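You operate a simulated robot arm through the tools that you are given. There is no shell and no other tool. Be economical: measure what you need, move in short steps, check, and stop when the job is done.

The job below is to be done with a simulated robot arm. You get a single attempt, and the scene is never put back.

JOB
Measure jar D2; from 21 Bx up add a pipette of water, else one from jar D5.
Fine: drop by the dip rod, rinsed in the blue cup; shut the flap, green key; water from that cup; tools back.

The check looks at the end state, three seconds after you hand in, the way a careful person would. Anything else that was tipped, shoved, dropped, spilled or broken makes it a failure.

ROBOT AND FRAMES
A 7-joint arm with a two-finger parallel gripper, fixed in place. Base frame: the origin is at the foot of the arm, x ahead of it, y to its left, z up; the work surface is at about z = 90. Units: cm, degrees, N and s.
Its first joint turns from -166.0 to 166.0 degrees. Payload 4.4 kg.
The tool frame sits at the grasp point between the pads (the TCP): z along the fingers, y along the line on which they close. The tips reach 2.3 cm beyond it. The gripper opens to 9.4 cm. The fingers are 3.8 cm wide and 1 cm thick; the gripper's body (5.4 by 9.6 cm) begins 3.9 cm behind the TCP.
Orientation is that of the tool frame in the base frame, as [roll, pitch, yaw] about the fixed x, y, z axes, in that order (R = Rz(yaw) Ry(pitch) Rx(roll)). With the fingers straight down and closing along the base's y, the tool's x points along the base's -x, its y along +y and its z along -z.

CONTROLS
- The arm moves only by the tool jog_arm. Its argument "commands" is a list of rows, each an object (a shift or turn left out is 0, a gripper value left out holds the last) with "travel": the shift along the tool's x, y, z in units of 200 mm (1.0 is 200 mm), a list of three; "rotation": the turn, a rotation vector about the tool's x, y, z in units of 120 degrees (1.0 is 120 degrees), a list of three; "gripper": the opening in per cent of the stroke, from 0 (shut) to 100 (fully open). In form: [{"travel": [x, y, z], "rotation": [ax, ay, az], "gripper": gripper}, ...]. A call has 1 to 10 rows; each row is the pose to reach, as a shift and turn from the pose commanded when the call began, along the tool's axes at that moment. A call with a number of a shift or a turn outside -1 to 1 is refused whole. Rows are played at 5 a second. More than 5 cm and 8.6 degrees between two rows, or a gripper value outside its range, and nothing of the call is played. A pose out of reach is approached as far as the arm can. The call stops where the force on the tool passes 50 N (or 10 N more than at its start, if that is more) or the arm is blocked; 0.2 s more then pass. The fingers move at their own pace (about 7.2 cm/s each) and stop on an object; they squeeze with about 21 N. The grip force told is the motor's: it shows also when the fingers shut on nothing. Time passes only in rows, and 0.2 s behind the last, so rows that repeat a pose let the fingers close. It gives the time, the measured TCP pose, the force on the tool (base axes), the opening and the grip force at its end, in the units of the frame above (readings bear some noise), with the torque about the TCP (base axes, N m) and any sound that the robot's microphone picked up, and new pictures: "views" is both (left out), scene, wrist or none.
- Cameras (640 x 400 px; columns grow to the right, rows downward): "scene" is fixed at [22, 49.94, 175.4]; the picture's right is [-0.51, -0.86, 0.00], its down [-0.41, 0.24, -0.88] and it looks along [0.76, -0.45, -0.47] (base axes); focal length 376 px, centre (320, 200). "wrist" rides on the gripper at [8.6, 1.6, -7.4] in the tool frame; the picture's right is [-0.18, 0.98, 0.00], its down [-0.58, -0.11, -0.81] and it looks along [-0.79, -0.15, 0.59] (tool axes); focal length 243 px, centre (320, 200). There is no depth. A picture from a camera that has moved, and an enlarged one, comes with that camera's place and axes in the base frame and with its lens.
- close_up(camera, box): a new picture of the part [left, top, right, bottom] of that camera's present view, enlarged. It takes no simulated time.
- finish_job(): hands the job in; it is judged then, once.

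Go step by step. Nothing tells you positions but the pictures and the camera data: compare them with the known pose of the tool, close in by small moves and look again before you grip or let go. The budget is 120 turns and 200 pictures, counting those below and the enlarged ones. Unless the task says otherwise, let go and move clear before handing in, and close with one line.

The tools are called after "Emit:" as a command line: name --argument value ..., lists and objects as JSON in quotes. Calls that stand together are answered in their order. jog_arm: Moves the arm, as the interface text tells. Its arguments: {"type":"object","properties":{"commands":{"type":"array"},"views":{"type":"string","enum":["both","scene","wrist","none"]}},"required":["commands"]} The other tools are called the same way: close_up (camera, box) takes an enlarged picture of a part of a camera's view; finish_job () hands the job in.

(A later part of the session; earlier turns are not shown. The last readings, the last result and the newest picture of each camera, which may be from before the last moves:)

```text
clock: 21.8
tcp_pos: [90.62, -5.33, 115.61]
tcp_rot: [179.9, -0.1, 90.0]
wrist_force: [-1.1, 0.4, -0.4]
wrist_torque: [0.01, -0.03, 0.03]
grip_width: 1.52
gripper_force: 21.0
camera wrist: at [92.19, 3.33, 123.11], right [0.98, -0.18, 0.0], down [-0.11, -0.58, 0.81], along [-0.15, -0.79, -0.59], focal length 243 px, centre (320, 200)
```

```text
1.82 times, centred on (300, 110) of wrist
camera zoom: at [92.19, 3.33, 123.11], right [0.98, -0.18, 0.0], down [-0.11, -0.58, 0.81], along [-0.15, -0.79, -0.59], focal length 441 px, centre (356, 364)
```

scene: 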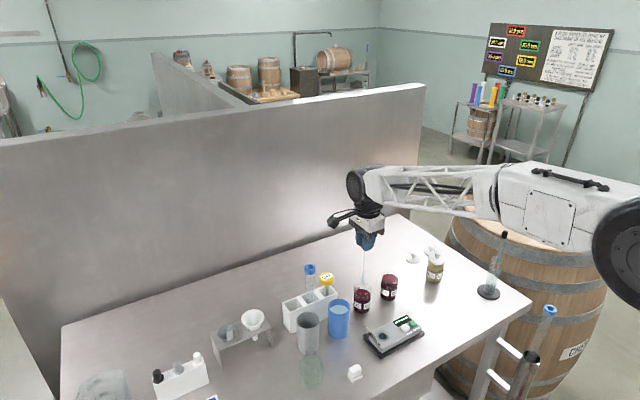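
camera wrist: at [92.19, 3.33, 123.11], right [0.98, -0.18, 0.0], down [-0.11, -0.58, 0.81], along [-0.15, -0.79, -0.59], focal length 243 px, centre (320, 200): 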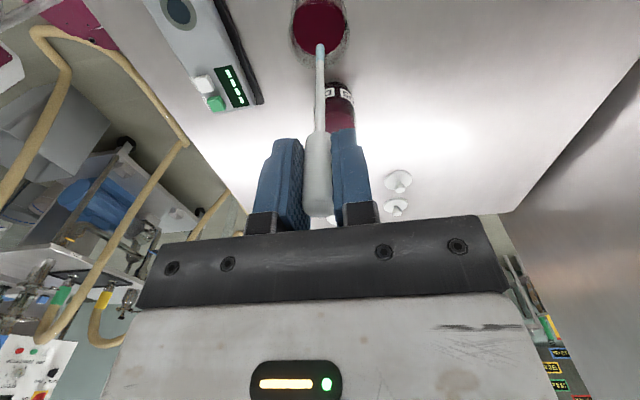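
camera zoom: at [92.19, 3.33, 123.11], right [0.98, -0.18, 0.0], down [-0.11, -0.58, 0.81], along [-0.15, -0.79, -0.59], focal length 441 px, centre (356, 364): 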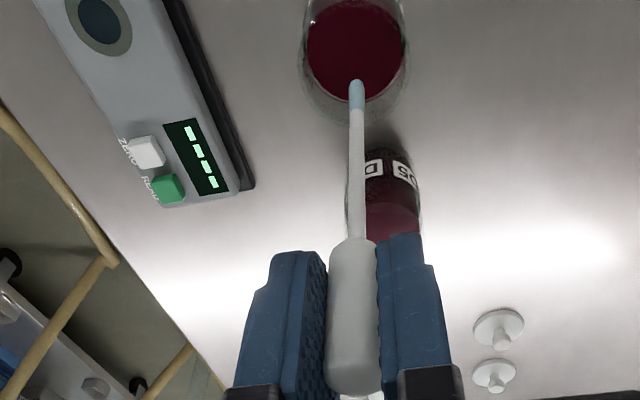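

Aligned over D2. Dipping the tip, stirring a little so that the film is the jar's own liquid, and lifting out.

Emit:
jog_arm --commands '[{"travel": [0, 0, 0.15]}, {"travel": [0, 0, 0.3]}, {"travel": [0, 0, 0.43]}, {"travel": [0.04, 0, 0.43]}, {"travel": [0, 0.04, 0.43]}, {"travel": [-0.04, 0, 0.43]}, {"travel": [0, -0.04, 0.43]}, {"travel": [0, 0, 0.43]}, {"travel": [0, 0, 0.43]}]' --views "none"

Emit:
jog_arm --commands '[{"travel": [0, 0, 0]}, {"travel": [0, 0, -0.1]}, {"travel": [0, 0, -0.2]}, {"travel": [0, 0, -0.4]}, {"travel": [0, 0, -0.55]}, {"travel": [0, 0, -0.55]}]' --views "both"

Emit:
close_up --camera "scene" --box '[310, 240, 420, 350]'

Emit:
close_up --camera "wrist" --box '[150, 0, 450, 220]'

```text
clock: 23.8
tcp_pos: [90.62, -5.37, 106.9]
tcp_rot: [179.9, 0.0, 89.9]
wrist_force: [0.0, 0.4, 0.0]
wrist_torque: [0.0, -0.05, -0.02]
grip_width: 1.5
gripper_force: 21.0
```

```text
clock: 25.2
tcp_pos: [90.5, -5.33, 117.88]
tcp_rot: [-180.0, 0.0, 90.0]
wrist_force: [0.3, 0.0, 0.1]
wrist_torque: [-0.02, 0.01, -0.01]
grip_width: 1.5
gripper_force: 20.9
camera wrist: at [92.14, 3.37, 125.46], right [0.98, -0.18, 0.0], down [-0.11, -0.58, 0.81], along [-0.15, -0.79, -0.59], focal length 243 px, centre (320, 200)
```

scene: 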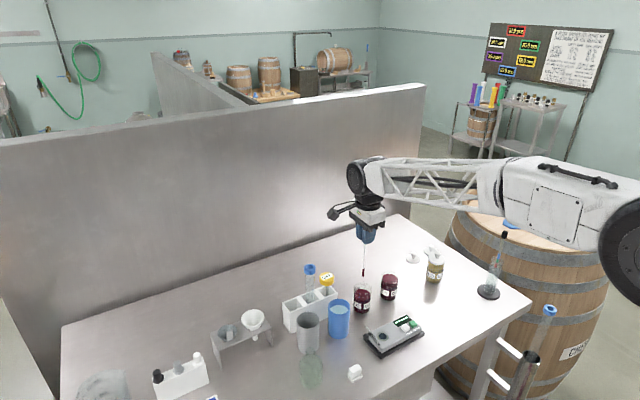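
wrist: 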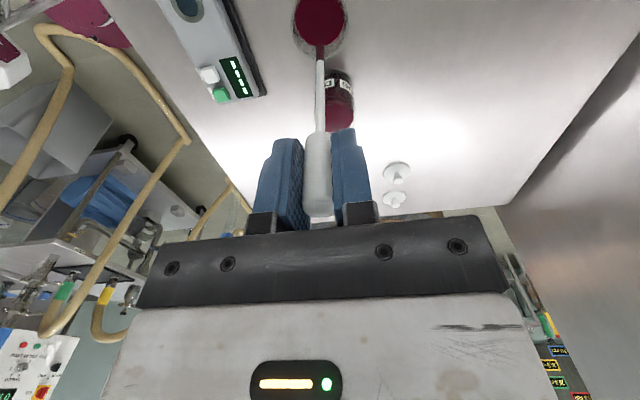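

```text
3.64 times, centred on (365, 295) of scene
camera zoom: at [22.0, 49.94, 175.4], right [-0.51, -0.86, 0.0], down [-0.41, 0.24, -0.88], along [0.76, -0.45, -0.47], focal length 1366 px, centre (156, -146)
```

zoom: 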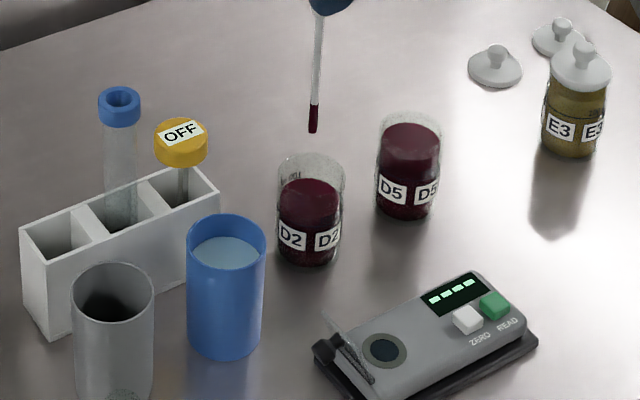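

```text
1.82 times, centred on (300, 110) of wrist
camera zoom: at [92.14, 3.37, 125.46], right [0.98, -0.18, 0.0], down [-0.11, -0.58, 0.81], along [-0.15, -0.79, -0.59], focal length 441 px, centre (356, 364)
```

zoom: 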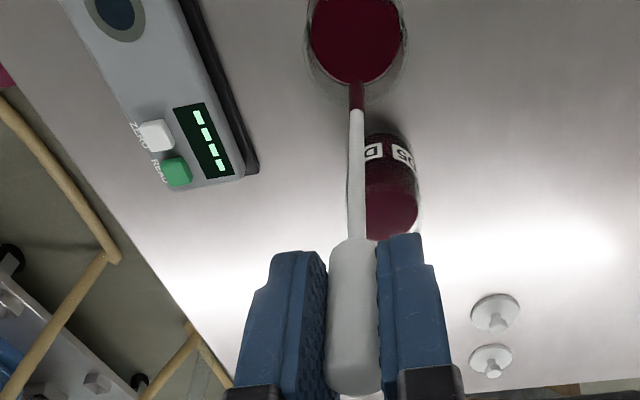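

The tip is now wine red. The prism well is at about [76.4, -2.5], z ≈ 93.2; moving above it.

Emit:
jog_arm --commands '[{"travel": [0.03, -0.15, 0]}, {"travel": [0.06, -0.3, 0]}, {"travel": [0.09, -0.45, 0]}, {"travel": [0.11, -0.6, 0]}, {"travel": [0.13, -0.705, 0]}, {"travel": [0.13, -0.705, 0.2]}, {"travel": [0.13, -0.705, 0.33]}, {"travel": [0.13, -0.705, 0.33]}]' --views "both"

Emit:
close_up --camera "scene" --box '[340, 275, 430, 365]'

Emit:
close_up --camera "wrist" --box '[170, 0, 420, 160]'

```text
clock: 27.0
tcp_pos: [76.47, -2.85, 111.3]
tcp_rot: [180.0, 0.0, 90.0]
wrist_force: [-1.4, -0.6, 0.4]
wrist_torque: [-0.01, 0.0, 0.02]
grip_width: 1.5
gripper_force: 20.9
camera wrist: at [78.11, 5.8, 118.92], right [0.98, -0.18, 0.0], down [-0.11, -0.58, 0.81], along [-0.15, -0.79, -0.59], focal length 243 px, centre (320, 200)
```

scene: 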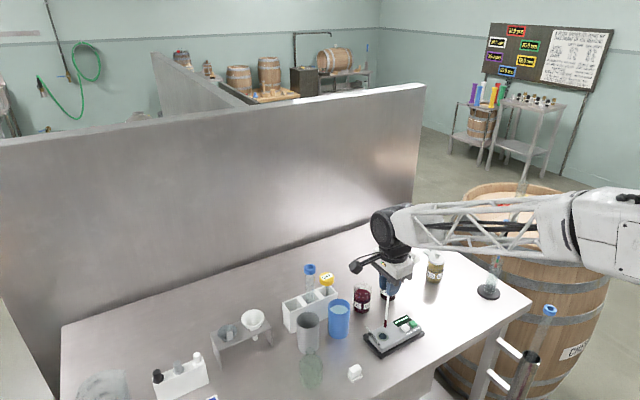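
wrist: 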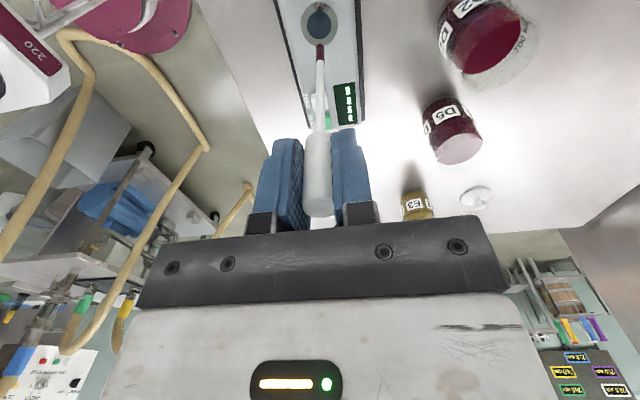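

```text
4.44 times, centred on (385, 320) of scene
camera zoom: at [22.0, 49.94, 175.4], right [-0.51, -0.86, 0.0], down [-0.41, 0.24, -0.88], along [0.76, -0.45, -0.47], focal length 1670 px, centre (31, -333)
```

zoom: 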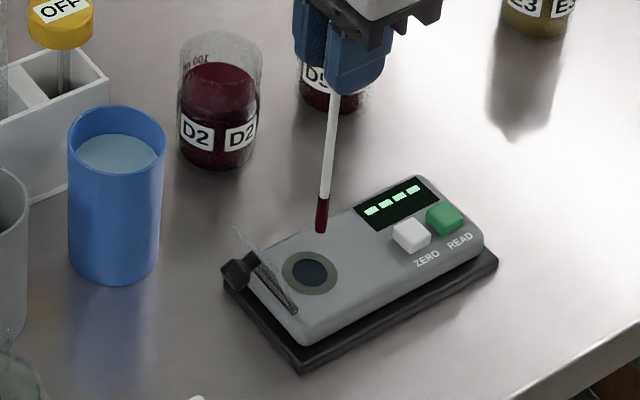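

```text
2.50 times, centred on (295, 80) of wrist
camera zoom: at [78.11, 5.8, 118.92], right [0.98, -0.18, 0.0], down [-0.11, -0.58, 0.81], along [-0.15, -0.79, -0.59], focal length 606 px, centre (382, 500)
```

zoom: 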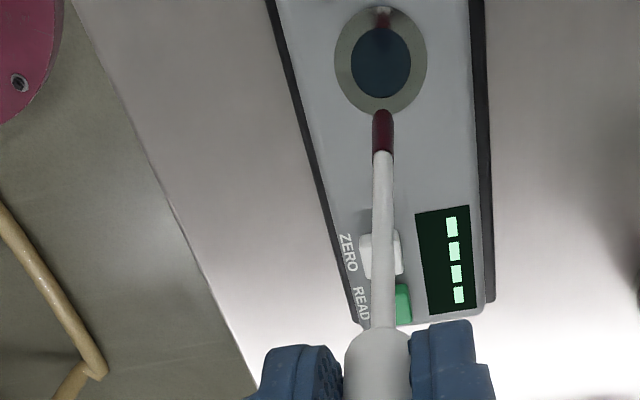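

Slightly correcting (+x, +y) and lowering until the tip almost touches the prism.

Emit:
jog_arm --commands '[{"travel": [0.01, 0.012, 0.08]}, {"travel": [0.01, 0.012, 0.15]}, {"travel": [0.01, 0.012, 0.165]}, {"travel": [0.01, 0.012, 0.175]}, {"travel": [0.01, 0.012, 0.175]}]' --views "scene"

Emit:
close_up --camera "scene" --box '[360, 300, 420, 360]'

Emit:
close_up --camera "wrist" --box '[240, 0, 400, 100]'

```text
clock: 28.2
tcp_pos: [76.73, -2.5, 107.85]
tcp_rot: [179.9, 0.0, 90.0]
wrist_force: [-0.1, -0.2, 1.4]
wrist_torque: [-0.05, -0.01, 0.0]
grip_width: 1.53
gripper_force: 21.0
```

scene: 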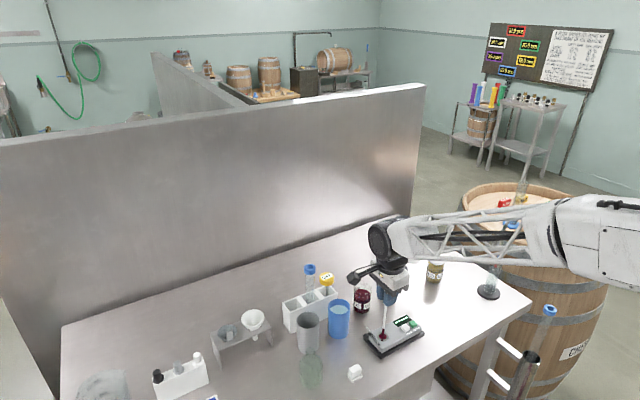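

```text
6.67 times, centred on (390, 330) of scene
camera zoom: at [22.0, 49.94, 175.4], right [-0.51, -0.86, 0.0], down [-0.41, 0.24, -0.88], along [0.76, -0.45, -0.47], focal length 2505 px, centre (-147, -667)
```

zoom: 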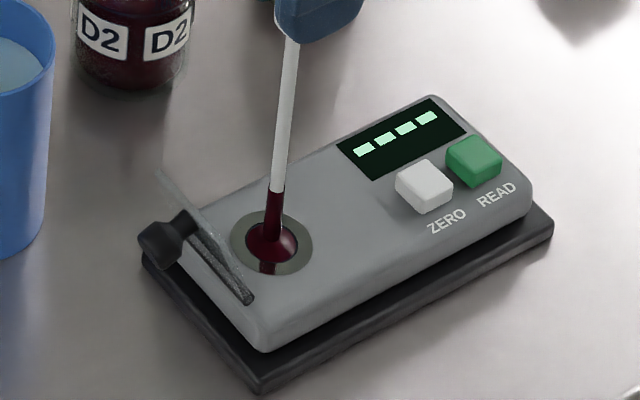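

```text
4.00 times, centred on (320, 50) of wrist
camera zoom: at [78.36, 6.09, 115.43], right [0.98, -0.18, 0.0], down [-0.11, -0.58, 0.81], along [-0.15, -0.79, -0.59], focal length 970 px, centre (320, 800)
```

zoom: 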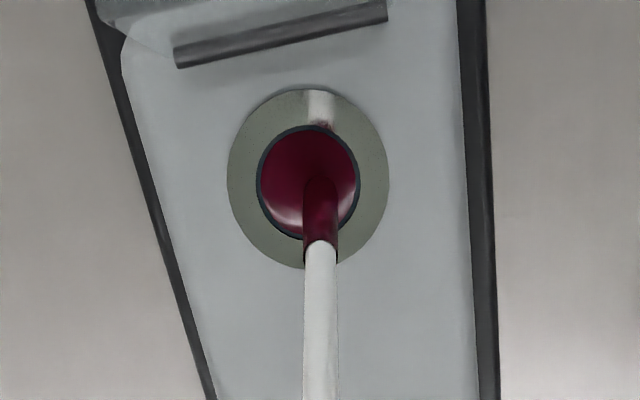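

The well is filled with wine. Lifting off and going to rinse the rod in the blue cup before putting it back.

Emit:
jog_arm --commands '[{"travel": [0, 0, -0.1]}, {"travel": [0, 0, -0.3]}, {"travel": [0, 0, -0.54]}, {"travel": [0.1, 0.12, -0.54]}, {"travel": [0.2, 0.25, -0.54]}, {"travel": [0.3, 0.37, -0.54]}, {"travel": [0.39, 0.495, -0.54]}, {"travel": [0.39, 0.495, -0.4]}, {"travel": [0.39, 0.495, -0.4]}]' --views "both"

Emit:
close_up --camera "scene" --box '[300, 250, 430, 370]'

```text
clock: 30.2
tcp_pos: [86.65, 5.19, 115.88]
tcp_rot: [-179.9, 0.1, 90.0]
wrist_force: [0.4, -0.3, 0.3]
wrist_torque: [0.01, -0.01, -0.03]
grip_width: 1.53
gripper_force: 20.9
camera wrist: at [88.24, 13.85, 123.39], right [0.98, -0.18, 0.0], down [-0.11, -0.58, 0.81], along [-0.15, -0.79, -0.59], focal length 243 px, centre (320, 200)
```

scene: 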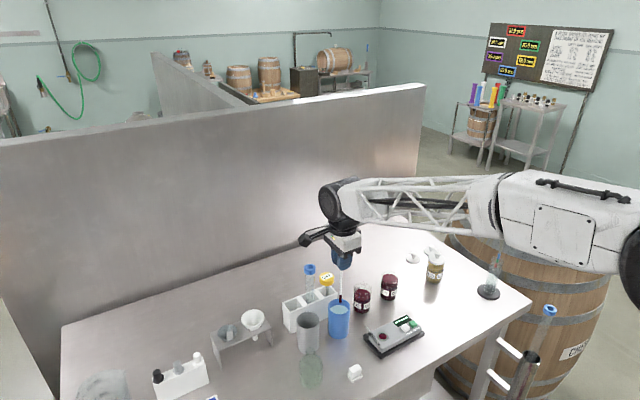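
wrist: 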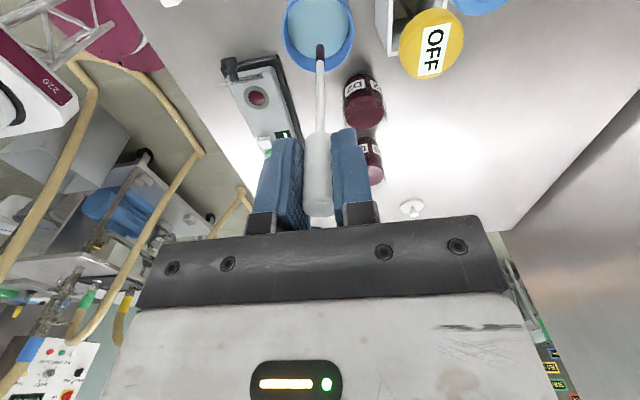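

```text
3.33 times, centred on (365, 310) of scene
camera zoom: at [22.0, 49.94, 175.4], right [-0.51, -0.86, 0.0], down [-0.41, 0.24, -0.88], along [0.76, -0.45, -0.47], focal length 1252 px, centre (170, -167)
```

zoom: 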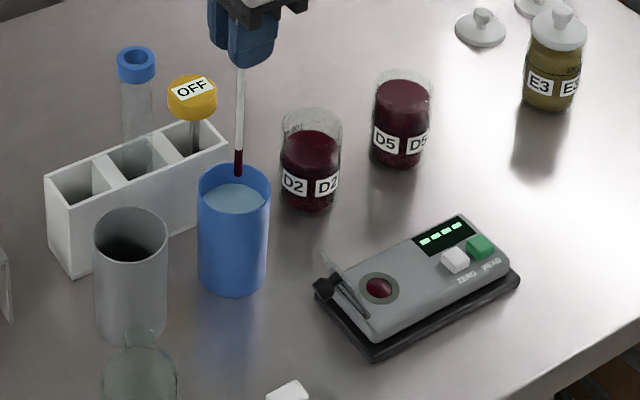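

Emit:
jog_arm --commands '[{"travel": [0, 0, 0.15]}, {"travel": [0, 0, 0.3]}, {"travel": [0, 0, 0.42]}, {"travel": [0.05, 0, 0.42]}, {"travel": [0, 0.05, 0.42]}, {"travel": [-0.05, 0, 0.42]}, {"travel": [0, -0.05, 0.42]}, {"travel": [0.05, 0, 0.42]}, {"travel": [0, 0, 0.42]}, {"travel": [0, 0, 0.42]}]' --views "none"

Emit:
jog_arm --commands '[{"travel": [0, 0, -0.1]}, {"travel": [0, 0, -0.25]}, {"travel": [0, 0, -0.45]}, {"travel": [0, 0, -0.65]}, {"travel": [0, 0, -0.82]}, {"travel": [0, 0, -0.82]}]' --views "scene"

Emit:
close_up --camera "scene" --box '[270, 220, 380, 340]'

```text
clock: 32.4
tcp_pos: [86.57, 5.29, 107.81]
tcp_rot: [-180.0, 0.0, 90.1]
wrist_force: [0.7, -0.4, 0.1]
wrist_torque: [0.01, -0.03, 0.01]
grip_width: 1.51
gripper_force: 20.4
```

```text
clock: 33.8
tcp_pos: [86.79, 5.14, 124.11]
tcp_rot: [-180.0, 0.0, 90.0]
wrist_force: [-1.2, 0.3, 0.5]
wrist_torque: [-0.02, -0.04, -0.01]
grip_width: 1.51
gripper_force: 20.3
```

scene: 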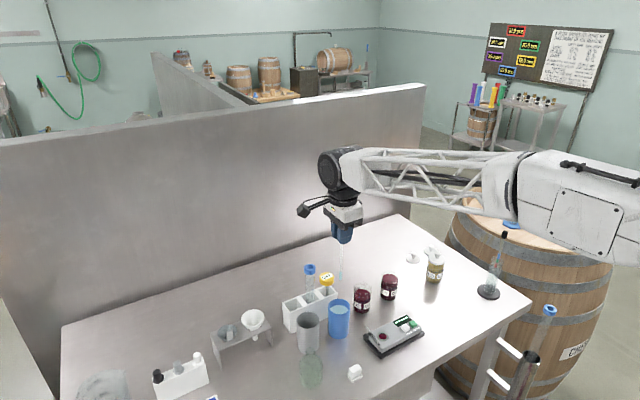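

```text
3.33 times, centred on (325, 280) of scene
camera zoom: at [22.0, 49.94, 175.4], right [-0.51, -0.86, 0.0], down [-0.41, 0.24, -0.88], along [0.76, -0.45, -0.47], focal length 1252 px, centre (303, -67)
```

zoom: 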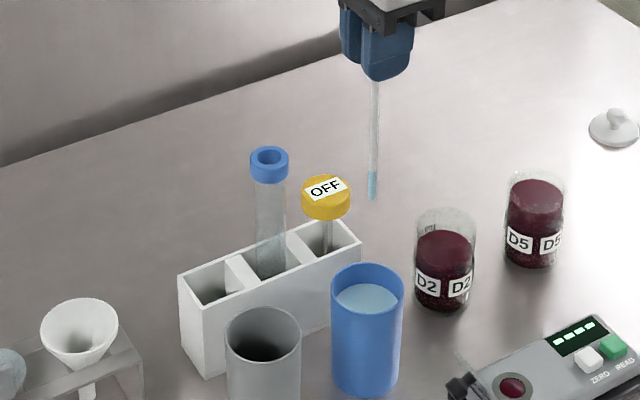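

Rod rinsed. Returning it above its caddy slot.

Emit:
jog_arm --commands '[{"travel": [0.13, 0.1, 0]}, {"travel": [0.26, 0.2, 0]}, {"travel": [0.39, 0.3, 0]}, {"travel": [0.525, 0.411, 0]}, {"travel": [0.525, 0.411, 0.15]}, {"travel": [0.525, 0.411, 0.3]}, {"travel": [0.525, 0.411, 0.45]}, {"travel": [0.525, 0.411, 0.45]}]' --views "wrist"

Emit:
close_up --camera "scene" --box '[260, 230, 350, 330]'

Emit:
close_up --camera "wrist" --box '[220, 0, 420, 160]'

```text
clock: 35.6
tcp_pos: [94.88, 15.74, 114.73]
tcp_rot: [-180.0, -0.1, 90.0]
wrist_force: [-0.5, -0.1, -0.8]
wrist_torque: [0.01, -0.02, 0.0]
grip_width: 1.54
gripper_force: 21.0
camera wrist: at [96.43, 24.46, 122.29], right [0.98, -0.18, 0.0], down [-0.11, -0.58, 0.81], along [-0.15, -0.79, -0.59], focal length 243 px, centre (320, 200)
```

wrist: 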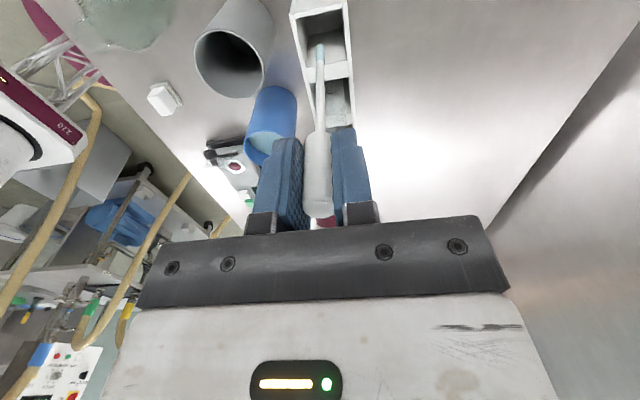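

```text
4.00 times, centred on (305, 280) of scene
camera zoom: at [22.0, 49.94, 175.4], right [-0.51, -0.86, 0.0], down [-0.41, 0.24, -0.88], along [0.76, -0.45, -0.47], focal length 1503 px, centre (380, -120)
```

zoom: 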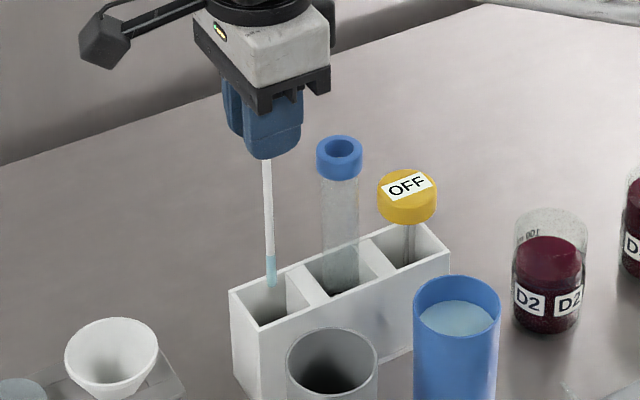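

```text
2.50 times, centred on (320, 80) of wrist
camera zoom: at [96.43, 24.46, 122.29], right [0.98, -0.18, 0.0], down [-0.11, -0.58, 0.81], along [-0.15, -0.79, -0.59], focal length 606 px, centre (320, 500)
```

zoom: 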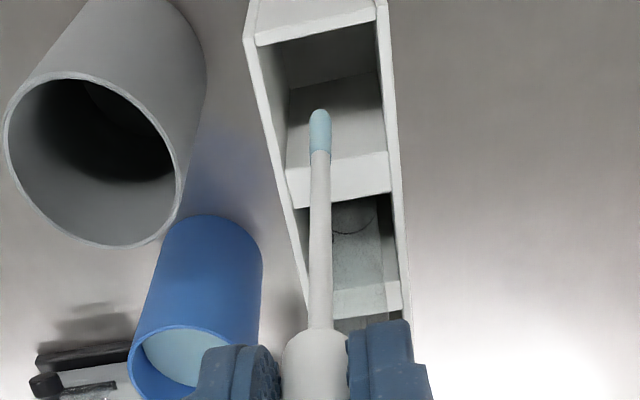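

The tip points into the slot. Lowering, releasing, and rising clear.

Emit:
jog_arm --commands '[{"travel": [0, 0, 0.15]}, {"travel": [0, 0, 0.3]}, {"travel": [0, 0, 0.4]}, {"travel": [0, 0, 0.445]}, {"travel": [0, 0, 0.445]}, {"travel": [0, 0, 0.445], "gripper": 20}, {"travel": [0, 0, 0.445], "gripper": 36}, {"travel": [0, 0, 0.445], "gripper": 36}]' --views "none"

Emit:
jog_arm --commands '[{"travel": [0, 0, -0.05]}, {"travel": [0, 0, -0.15]}, {"travel": [0, 0, -0.35]}, {"travel": [0, 0, -0.55]}, {"travel": [0, 0, -0.75]}]' --views "both"

Emit:
close_up --camera "scene" --box '[260, 230, 350, 330]'

```text
clock: 37.4
tcp_pos: [94.74, 15.5, 106.06]
tcp_rot: [180.0, 0.0, 90.0]
wrist_force: [0.2, 0.0, -0.5]
wrist_torque: [0.01, 0.01, 0.01]
grip_width: 3.37
gripper_force: 0.0
```

```text
clock: 38.6
tcp_pos: [94.84, 15.64, 120.82]
tcp_rot: [-179.9, 0.0, 90.0]
wrist_force: [-0.1, 0.3, -0.8]
wrist_torque: [-0.01, 0.03, 0.02]
grip_width: 3.39
gripper_force: 0.0
camera wrist: at [96.43, 24.34, 128.29], right [0.98, -0.18, 0.0], down [-0.11, -0.58, 0.81], along [-0.15, -0.79, -0.59], focal length 243 px, centre (320, 200)
```

scene: 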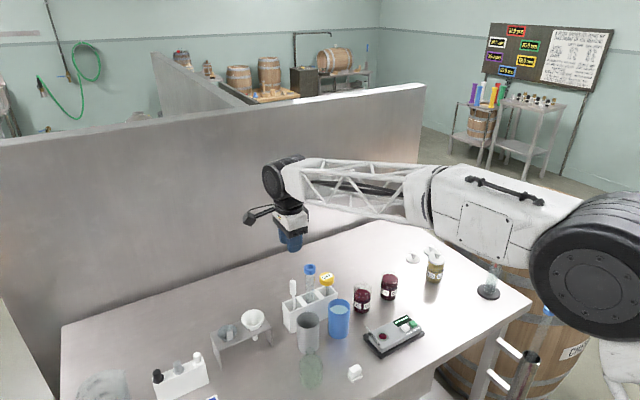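
wrist: 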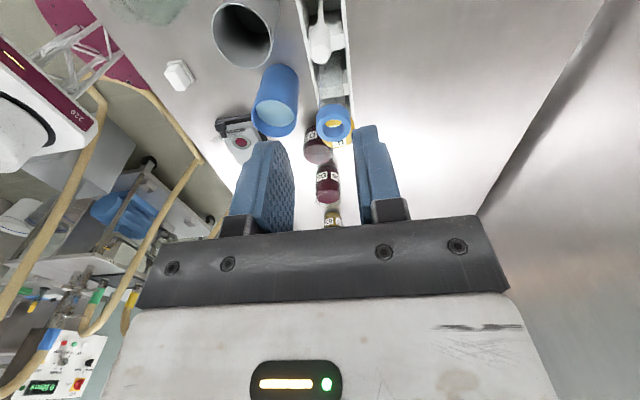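

```text
4.00 times, centred on (305, 280) of scene
camera zoom: at [22.0, 49.94, 175.4], right [-0.51, -0.86, 0.0], down [-0.41, 0.24, -0.88], along [0.76, -0.45, -0.47], focal length 1503 px, centre (380, -120)
```

zoom: 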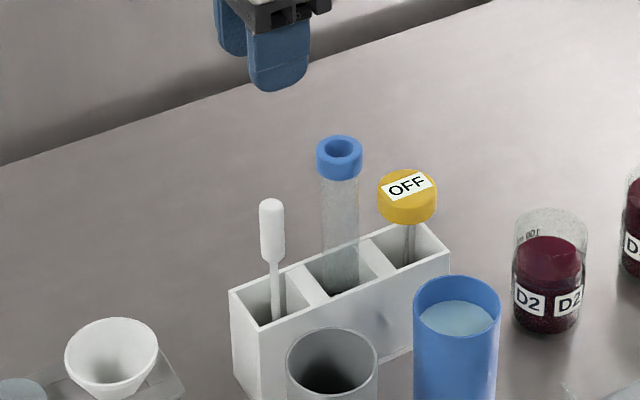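

The rod stands back in its slot. Now a good look at the flap.

Emit:
close_up --camera "scene" --box '[355, 310, 405, 360]'

Emit:
jog_arm --commands '[{"travel": [-0.1, -0.2, 0], "gripper": 0}, {"travel": [-0.2, -0.4, 0]}, {"travel": [-0.3, -0.6, 0]}, {"travel": [-0.4, -0.75, 0]}, {"travel": [-0.55, -0.92, 0]}]' --views "wrist"

Emit:
close_up --camera "wrist" --box '[220, 0, 420, 140]'

```text
8.00 times, centred on (380, 335) of scene
camera zoom: at [22.0, 49.94, 175.4], right [-0.51, -0.86, 0.0], down [-0.41, 0.24, -0.88], along [0.76, -0.45, -0.47], focal length 3006 px, centre (-160, -880)
```

zoom: 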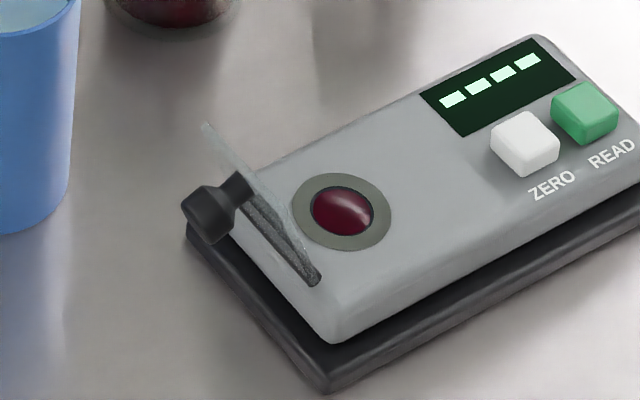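

```text
clock: 39.8
tcp_pos: [76.25, 4.87, 120.9]
tcp_rot: [180.0, 0.0, 90.0]
wrist_force: [0.4, 0.2, -0.6]
wrist_torque: [0.02, 0.0, -0.01]
grip_width: 0.0
gripper_force: 21.3
camera wrist: at [77.89, 13.49, 128.41], right [0.98, -0.18, 0.0], down [-0.11, -0.58, 0.81], along [-0.15, -0.79, -0.59], focal length 243 px, centre (320, 200)
```

wrist: 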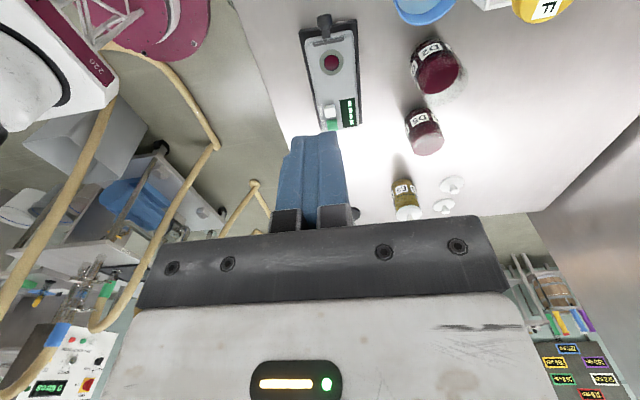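

```text
2.86 times, centred on (320, 70) of wrist
camera zoom: at [77.89, 13.49, 128.41], right [0.98, -0.18, 0.0], down [-0.11, -0.58, 0.81], along [-0.15, -0.79, -0.59], focal length 693 px, centre (320, 571)
```

zoom: 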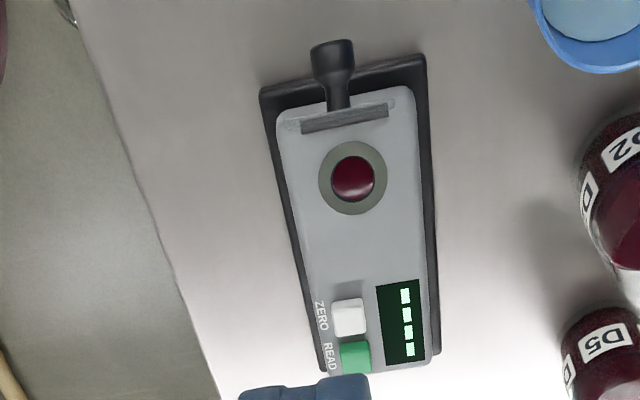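

The flap stands up with its knob pointing outward (+y), hinge at about [76.5, 0.4], knob end about [76.5, 3.4, 96.2]. I'll lower the shut fingers beyond the knob and then push it over toward -y.

Emit:
jog_arm --commands '[{"travel": [0.16, 0.01, 0]}, {"travel": [0.16, 0.01, 0.24]}, {"travel": [0.16, 0.01, 0.48]}, {"travel": [0.16, 0.01, 0.72]}, {"travel": [0.16, 0.01, 0.95]}, {"travel": [0.16, 0.01, 1.0]}]' --views "none"

Emit:
jog_arm --commands '[{"travel": [0, 0, 0.1]}, {"travel": [0, 0, 0.19]}, {"travel": [0, 0, 0.19]}]' --views "both"

Emit:
close_up --camera "scene" --box '[325, 280, 425, 370]'

Emit:
close_up --camera "wrist" --box '[220, 60, 420, 240]'

```text
clock: 41.2
tcp_pos: [76.66, 7.97, 101.08]
tcp_rot: [-180.0, 0.0, 89.9]
wrist_force: [0.0, -0.6, -0.2]
wrist_torque: [0.02, -0.03, -0.01]
grip_width: 0.0
gripper_force: 20.4
```

```text
clock: 42.0
tcp_pos: [76.54, 7.91, 97.36]
tcp_rot: [-179.9, 0.0, 89.9]
wrist_force: [0.5, -0.5, 0.6]
wrist_torque: [0.02, 0.03, -0.01]
grip_width: 0.0
gripper_force: 20.6
camera wrist: at [78.21, 16.65, 104.74], right [0.98, -0.18, 0.0], down [-0.11, -0.58, 0.81], along [-0.15, -0.79, -0.59], focal length 243 px, centre (320, 200)
```

scene: 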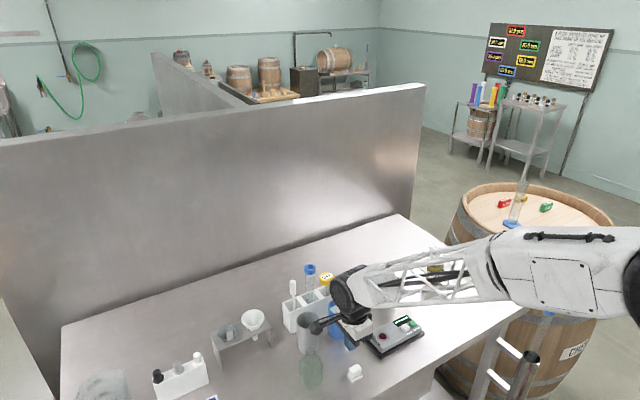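
wrist: 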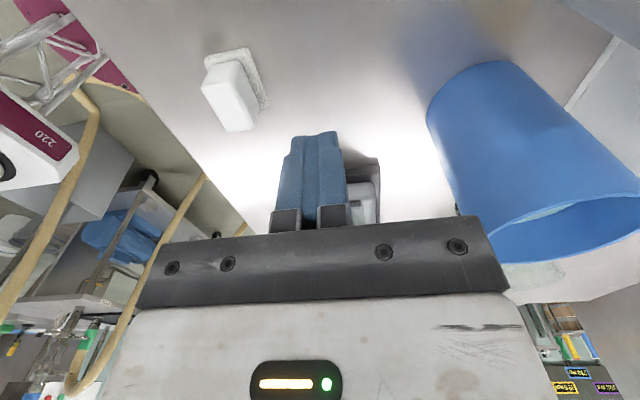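

```text
4.44 times, centred on (375, 325) of scene
camera zoom: at [22.0, 49.94, 175.4], right [-0.51, -0.86, 0.0], down [-0.41, 0.24, -0.88], along [0.76, -0.45, -0.47], focal length 1670 px, centre (76, -356)
```

zoom: 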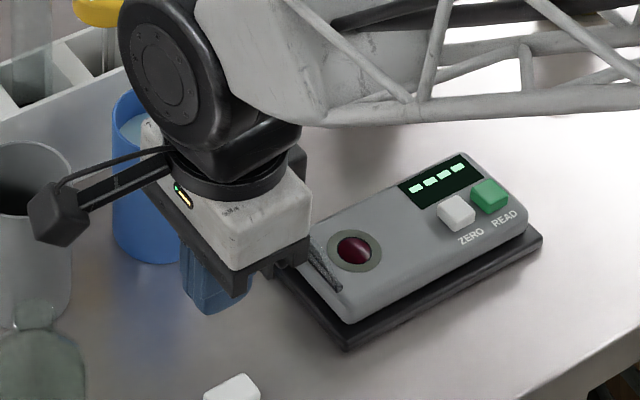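

```text
2.22 times, centred on (320, 150) of wrist
camera zoom: at [78.21, 16.65, 104.74], right [0.98, -0.18, 0.0], down [-0.11, -0.58, 0.81], along [-0.15, -0.79, -0.59], focal length 539 px, centre (320, 311)
```

zoom: 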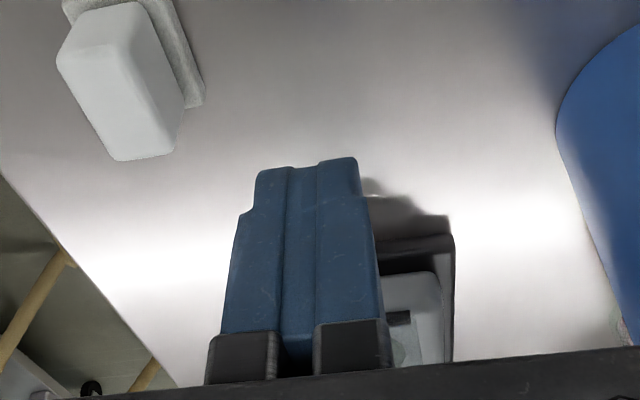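

Pushing slowly toward -y.

Emit:
jog_arm --commands '[{"travel": [-0.05, 0, 0]}, {"travel": [-0.1, 0, 0]}, {"travel": [-0.15, 0, 0]}, {"travel": [-0.2, 0, 0]}, {"travel": [-0.24, 0, 0]}, {"travel": [-0.28, 0, 0]}]' --views "none"

Emit:
close_up --camera "scene" --box '[345, 290, 425, 360]'

Emit:
close_up --camera "wrist" --box '[260, 100, 400, 240]'

```text
clock: 42.8
tcp_pos: [76.76, 5.43, 97.84]
tcp_rot: [179.7, -0.1, 89.9]
wrist_force: [-9.5, 8.1, 11.9]
wrist_torque: [-0.21, 0.06, -0.21]
grip_width: 0.0
gripper_force: 20.6
stopped in row 4: the force on the tool passed its limit at 63 N (the readings are from after the stop); the commanded pose is now the measured one
```

```text
5.71 times, centred on (385, 325) of scene
camera zoom: at [22.0, 49.94, 175.4], right [-0.51, -0.86, 0.0], down [-0.41, 0.24, -0.88], along [0.76, -0.45, -0.47], focal length 2147 px, centre (-51, -514)
```

zoom: 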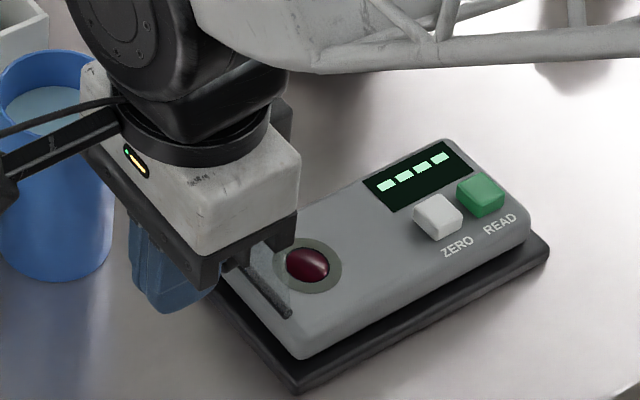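

```text
2.86 times, centred on (330, 170) of wrist
camera zoom: at [78.28, 14.05, 105.3], right [0.98, -0.18, 0.0], down [-0.11, -0.58, 0.8], along [-0.14, -0.79, -0.59], focal length 693 px, centre (291, 286)
```

zoom: 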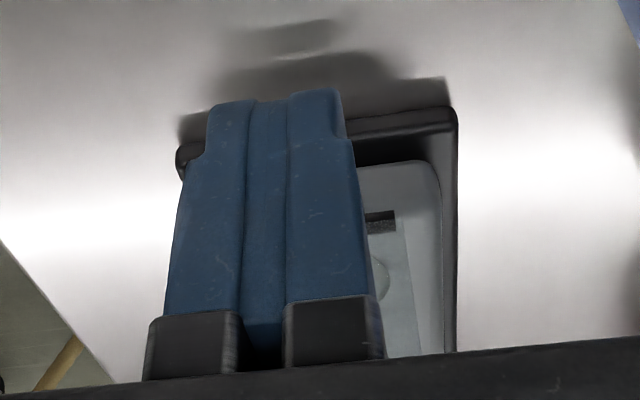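

The push was stopped by force, with the tool nudged up: the rounded fingertips met the knob too high up their curve. Backing off, lowering by about 1.3 cm, and pushing more slowly.

Emit:
jog_arm --commands '[{"travel": [0.03, 0, 0]}, {"travel": [0.07, 0, 0]}, {"travel": [0.1, 0, 0]}, {"travel": [0.1, 0, 0]}]' --views "wrist"

Emit:
close_up --camera "scene" --box '[345, 290, 425, 360]'

Emit:
close_up --camera "wrist" --box '[260, 100, 400, 240]'

```text
clock: 43.8
tcp_pos: [76.61, 7.32, 97.74]
tcp_rot: [179.7, -0.1, 90.0]
wrist_force: [0.5, 0.5, 0.2]
wrist_torque: [0.0, 0.01, -0.01]
grip_width: 0.0
gripper_force: 20.4
camera wrist: at [78.26, 16.02, 105.26], right [0.98, -0.18, 0.0], down [-0.11, -0.58, 0.81], along [-0.15, -0.79, -0.59], focal length 243 px, centre (320, 200)
```

wrist: 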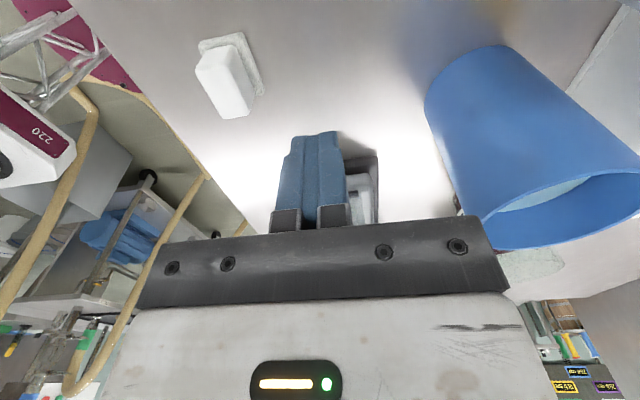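

```text
5.71 times, centred on (385, 325) of scene
camera zoom: at [22.0, 49.94, 175.4], right [-0.51, -0.86, 0.0], down [-0.41, 0.24, -0.88], along [0.76, -0.45, -0.47], focal length 2147 px, centre (-51, -514)
```

zoom: 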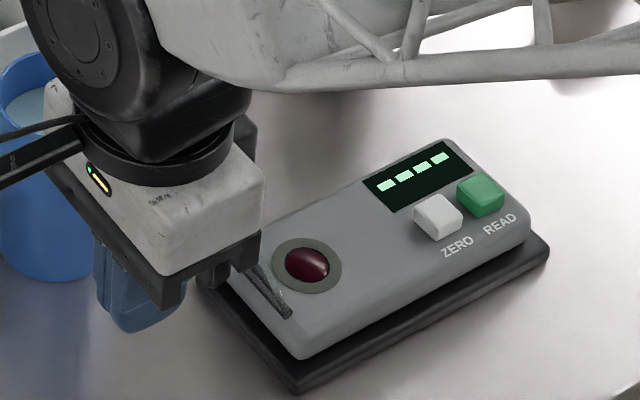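

```text
2.86 times, centred on (330, 170) of wrist
camera zoom: at [78.26, 16.02, 105.26], right [0.98, -0.18, 0.0], down [-0.11, -0.58, 0.81], along [-0.15, -0.79, -0.59], focal length 693 px, centre (291, 286)
```

zoom: 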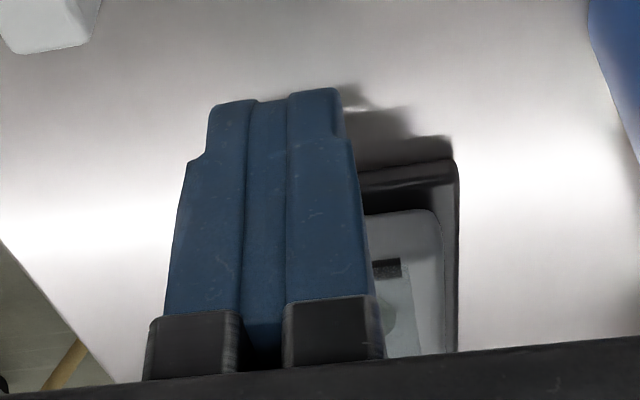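

The knob must travel on an arc, and a purely horizontal push jams it by friction. I'll follow the arc: in toward -y and up.

Emit:
jog_arm --commands '[{"travel": [0, 0, 0.037]}, {"travel": [-0.046, 0, 0.037]}, {"travel": [-0.066, 0, 0.037]}, {"travel": [-0.08, 0, 0.023]}, {"travel": [-0.0935, 0, 0.009]}, {"travel": [-0.109, 0, -0.002]}, {"travel": [-0.125, 0, -0.013]}, {"travel": [-0.161, 0, -0.031]}, {"travel": [-0.198, 0, -0.043]}, {"travel": [-0.241, 0, -0.046]}]' --views "none"

Emit:
close_up --camera "scene" --box '[345, 290, 425, 360]'

Emit:
close_up --camera "wrist" --box '[260, 100, 400, 240]'

```text
clock: 46.0
tcp_pos: [76.58, 2.5, 98.67]
tcp_rot: [179.8, 0.0, 90.0]
wrist_force: [-0.2, 0.5, 1.1]
wrist_torque: [0.01, 0.05, 0.01]
grip_width: 0.01
gripper_force: 21.1
```

```text
5.71 times, centred on (385, 325) of scene
camera zoom: at [22.0, 49.94, 175.4], right [-0.51, -0.86, 0.0], down [-0.41, 0.24, -0.88], along [0.76, -0.45, -0.47], focal length 2147 px, centre (-51, -514)
```

zoom: 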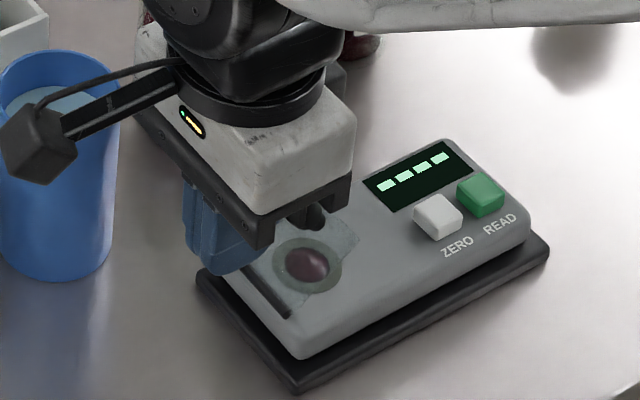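

```text
2.86 times, centred on (330, 170) of wrist
camera zoom: at [78.23, 11.13, 106.15], right [0.98, -0.18, 0.0], down [-0.11, -0.58, 0.81], along [-0.15, -0.79, -0.59], focal length 693 px, centre (291, 286)
```

zoom: 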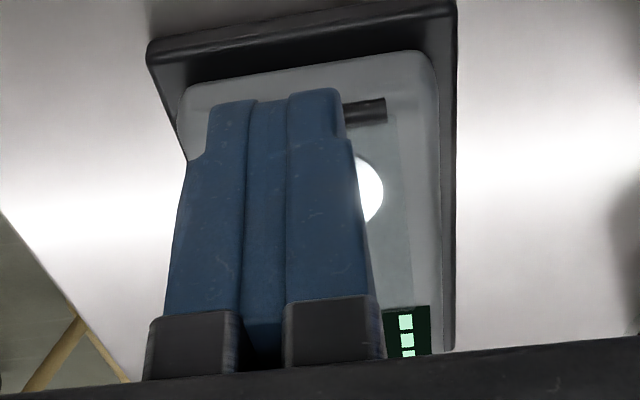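

The flap seems to have fallen over the well. Rising to check.

Emit:
jog_arm --commands '[{"travel": [0.08, 0, -0.05]}, {"travel": [0.15, 0, -0.2]}, {"travel": [0.15, 0, -0.45]}, {"travel": [0.15, 0, -0.65]}]' --views "wrist"

Emit:
close_up --camera "scene" --box '[345, 290, 425, 360]'

Emit:
close_up --camera "wrist" --box '[260, 0, 400, 140]'

```text
clock: 47.0
tcp_pos: [76.76, 5.3, 111.59]
tcp_rot: [179.8, 0.0, 90.0]
wrist_force: [0.2, 0.1, -0.3]
wrist_torque: [-0.01, 0.02, -0.01]
grip_width: 0.02
gripper_force: 20.8
camera wrist: at [78.39, 14.04, 119.05], right [0.98, -0.18, 0.0], down [-0.11, -0.58, 0.81], along [-0.15, -0.79, -0.59], focal length 243 px, centre (320, 200)
```

wrist: 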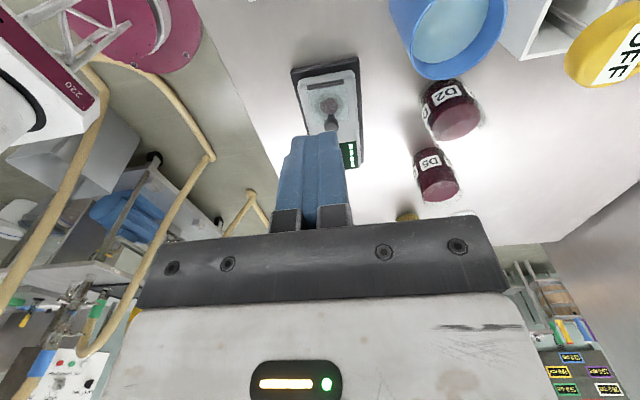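

```text
5.71 times, centred on (385, 325) of scene
camera zoom: at [22.0, 49.94, 175.4], right [-0.51, -0.86, 0.0], down [-0.41, 0.24, -0.88], along [0.76, -0.45, -0.47], focal length 2147 px, centre (-51, -514)
```

zoom: 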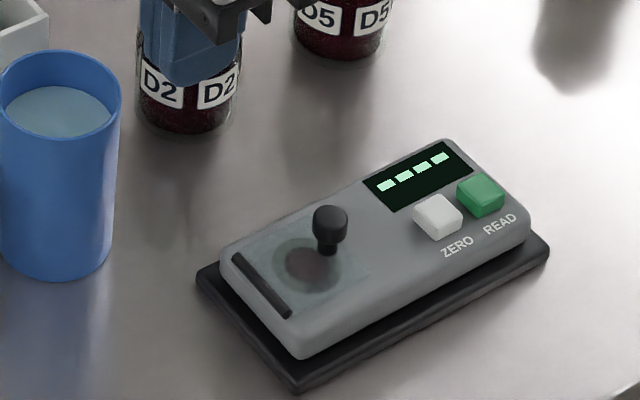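

```text
2.86 times, centred on (330, 70) of wrist
camera zoom: at [78.39, 14.04, 119.05], right [0.98, -0.18, 0.0], down [-0.11, -0.58, 0.81], along [-0.15, -0.79, -0.59], focal length 693 px, centre (291, 571)
```

zoom: 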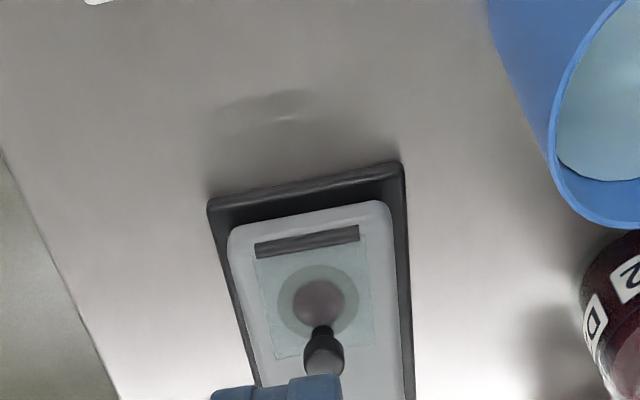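

The flap lies flat and shut over the wine. Next the green READ key at about [75.2, -12.4]; moving above it, biased away from ZERO.

Emit:
jog_arm --commands '[{"travel": [-0.2, -0.02, 0]}, {"travel": [-0.4, -0.04, 0]}, {"travel": [-0.6, -0.06, 0]}, {"travel": [-0.8, -0.0775, 0]}, {"travel": [-0.915, -0.0775, 0.1]}, {"travel": [-0.915, -0.0775, 0.3]}, {"travel": [-0.915, -0.0775, 0.5]}, {"travel": [-0.915, -0.0775, 0.5]}]' --views "wrist"

Emit:
close_up --camera "scene" --box '[360, 280, 440, 350]'

Emit:
close_up --camera "wrist" --box '[240, 40, 400, 200]'

```text
clock: 48.8
tcp_pos: [75.18, -12.8, 101.79]
tcp_rot: [179.7, 0.0, 89.9]
wrist_force: [-0.4, 0.4, 1.0]
wrist_torque: [0.0, 0.01, 0.03]
grip_width: 0.0
gripper_force: 21.2
camera wrist: at [76.71, -4.22, 109.26], right [0.98, -0.18, 0.0], down [-0.11, -0.58, 0.81], along [-0.15, -0.79, -0.59], focal length 243 px, centre (320, 200)
```

wrist: 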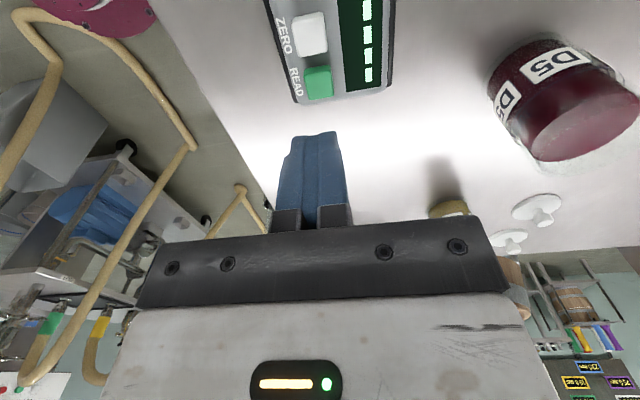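

```text
5.71 times, centred on (400, 315) of scene
camera zoom: at [22.0, 49.94, 175.4], right [-0.51, -0.86, 0.0], down [-0.41, 0.24, -0.88], along [0.76, -0.45, -0.47], focal length 2147 px, centre (-137, -457)
```

zoom: 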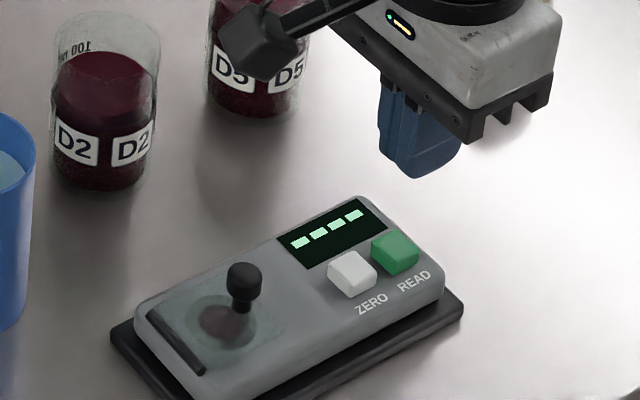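

```text
2.50 times, centred on (320, 120) of wrist
camera zoom: at [76.71, -4.22, 109.26], right [0.98, -0.18, 0.0], down [-0.11, -0.58, 0.81], along [-0.15, -0.79, -0.59], focal length 606 px, centre (320, 400)
```

zoom: 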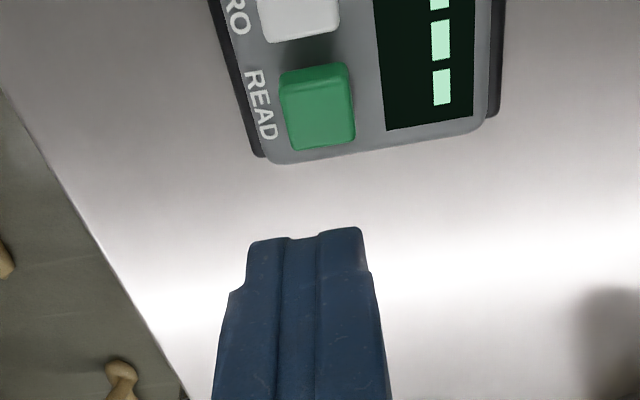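

Finger pad lies clear of ZERO. Pressing down slowly with small steps.

Emit:
jog_arm --commands '[{"travel": [0.01, 0, 0.12]}, {"travel": [0.01, 0, 0.21]}, {"travel": [0.01, 0, 0.235]}, {"travel": [0.01, 0, 0.25]}, {"travel": [0.01, 0, 0.258]}, {"travel": [0.01, 0, 0.258]}]' --views "none"

Emit:
close_up --camera "scene" --box '[360, 280, 440, 350]'

```text
clock: 50.2
tcp_pos: [75.16, -12.6, 96.5]
tcp_rot: [179.6, -0.1, 90.0]
wrist_force: [0.3, -1.1, -0.1]
wrist_torque: [0.01, -0.02, 0.02]
grip_width: 0.0
gripper_force: 20.4
```

```text
5.71 times, centred on (400, 315) of scene
camera zoom: at [22.0, 49.94, 175.4], right [-0.51, -0.86, 0.0], down [-0.41, 0.24, -0.88], along [0.76, -0.45, -0.47], focal length 2147 px, centre (-137, -457)
```

zoom: 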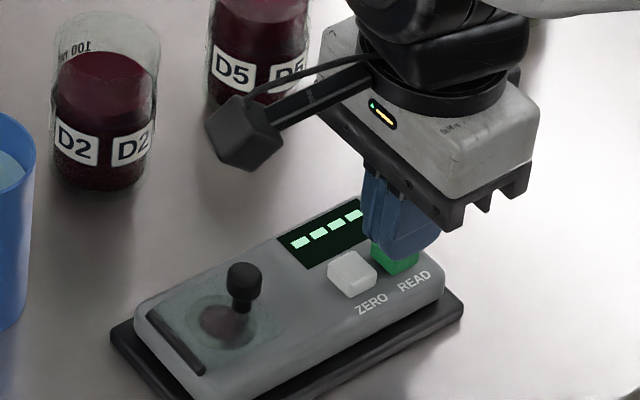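

Emit:
jog_arm --commands '[{"travel": [0, 0, 0.01]}, {"travel": [0, 0, 0.02]}, {"travel": [0, 0, 0.03]}, {"travel": [0, 0, 0.03]}]' --views "none"

Emit:
close_up --camera "scene" --box '[360, 280, 440, 350]'

```text
clock: 51.2
tcp_pos: [75.0, -12.64, 95.78]
tcp_rot: [179.7, -0.1, 90.0]
wrist_force: [1.5, -1.4, 4.1]
wrist_torque: [-0.01, -0.01, -0.01]
grip_width: 0.0
gripper_force: 20.9
heard: click
```

```text
5.71 times, centred on (400, 315) of scene
camera zoom: at [22.0, 49.94, 175.4], right [-0.51, -0.86, 0.0], down [-0.41, 0.24, -0.88], along [0.76, -0.45, -0.47], focal length 2147 px, centre (-137, -457)
```

zoom: 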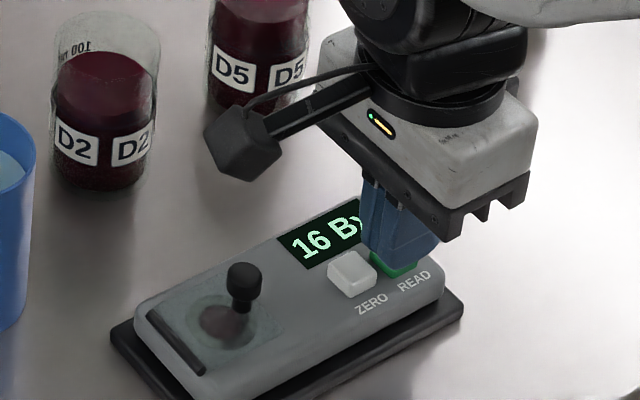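

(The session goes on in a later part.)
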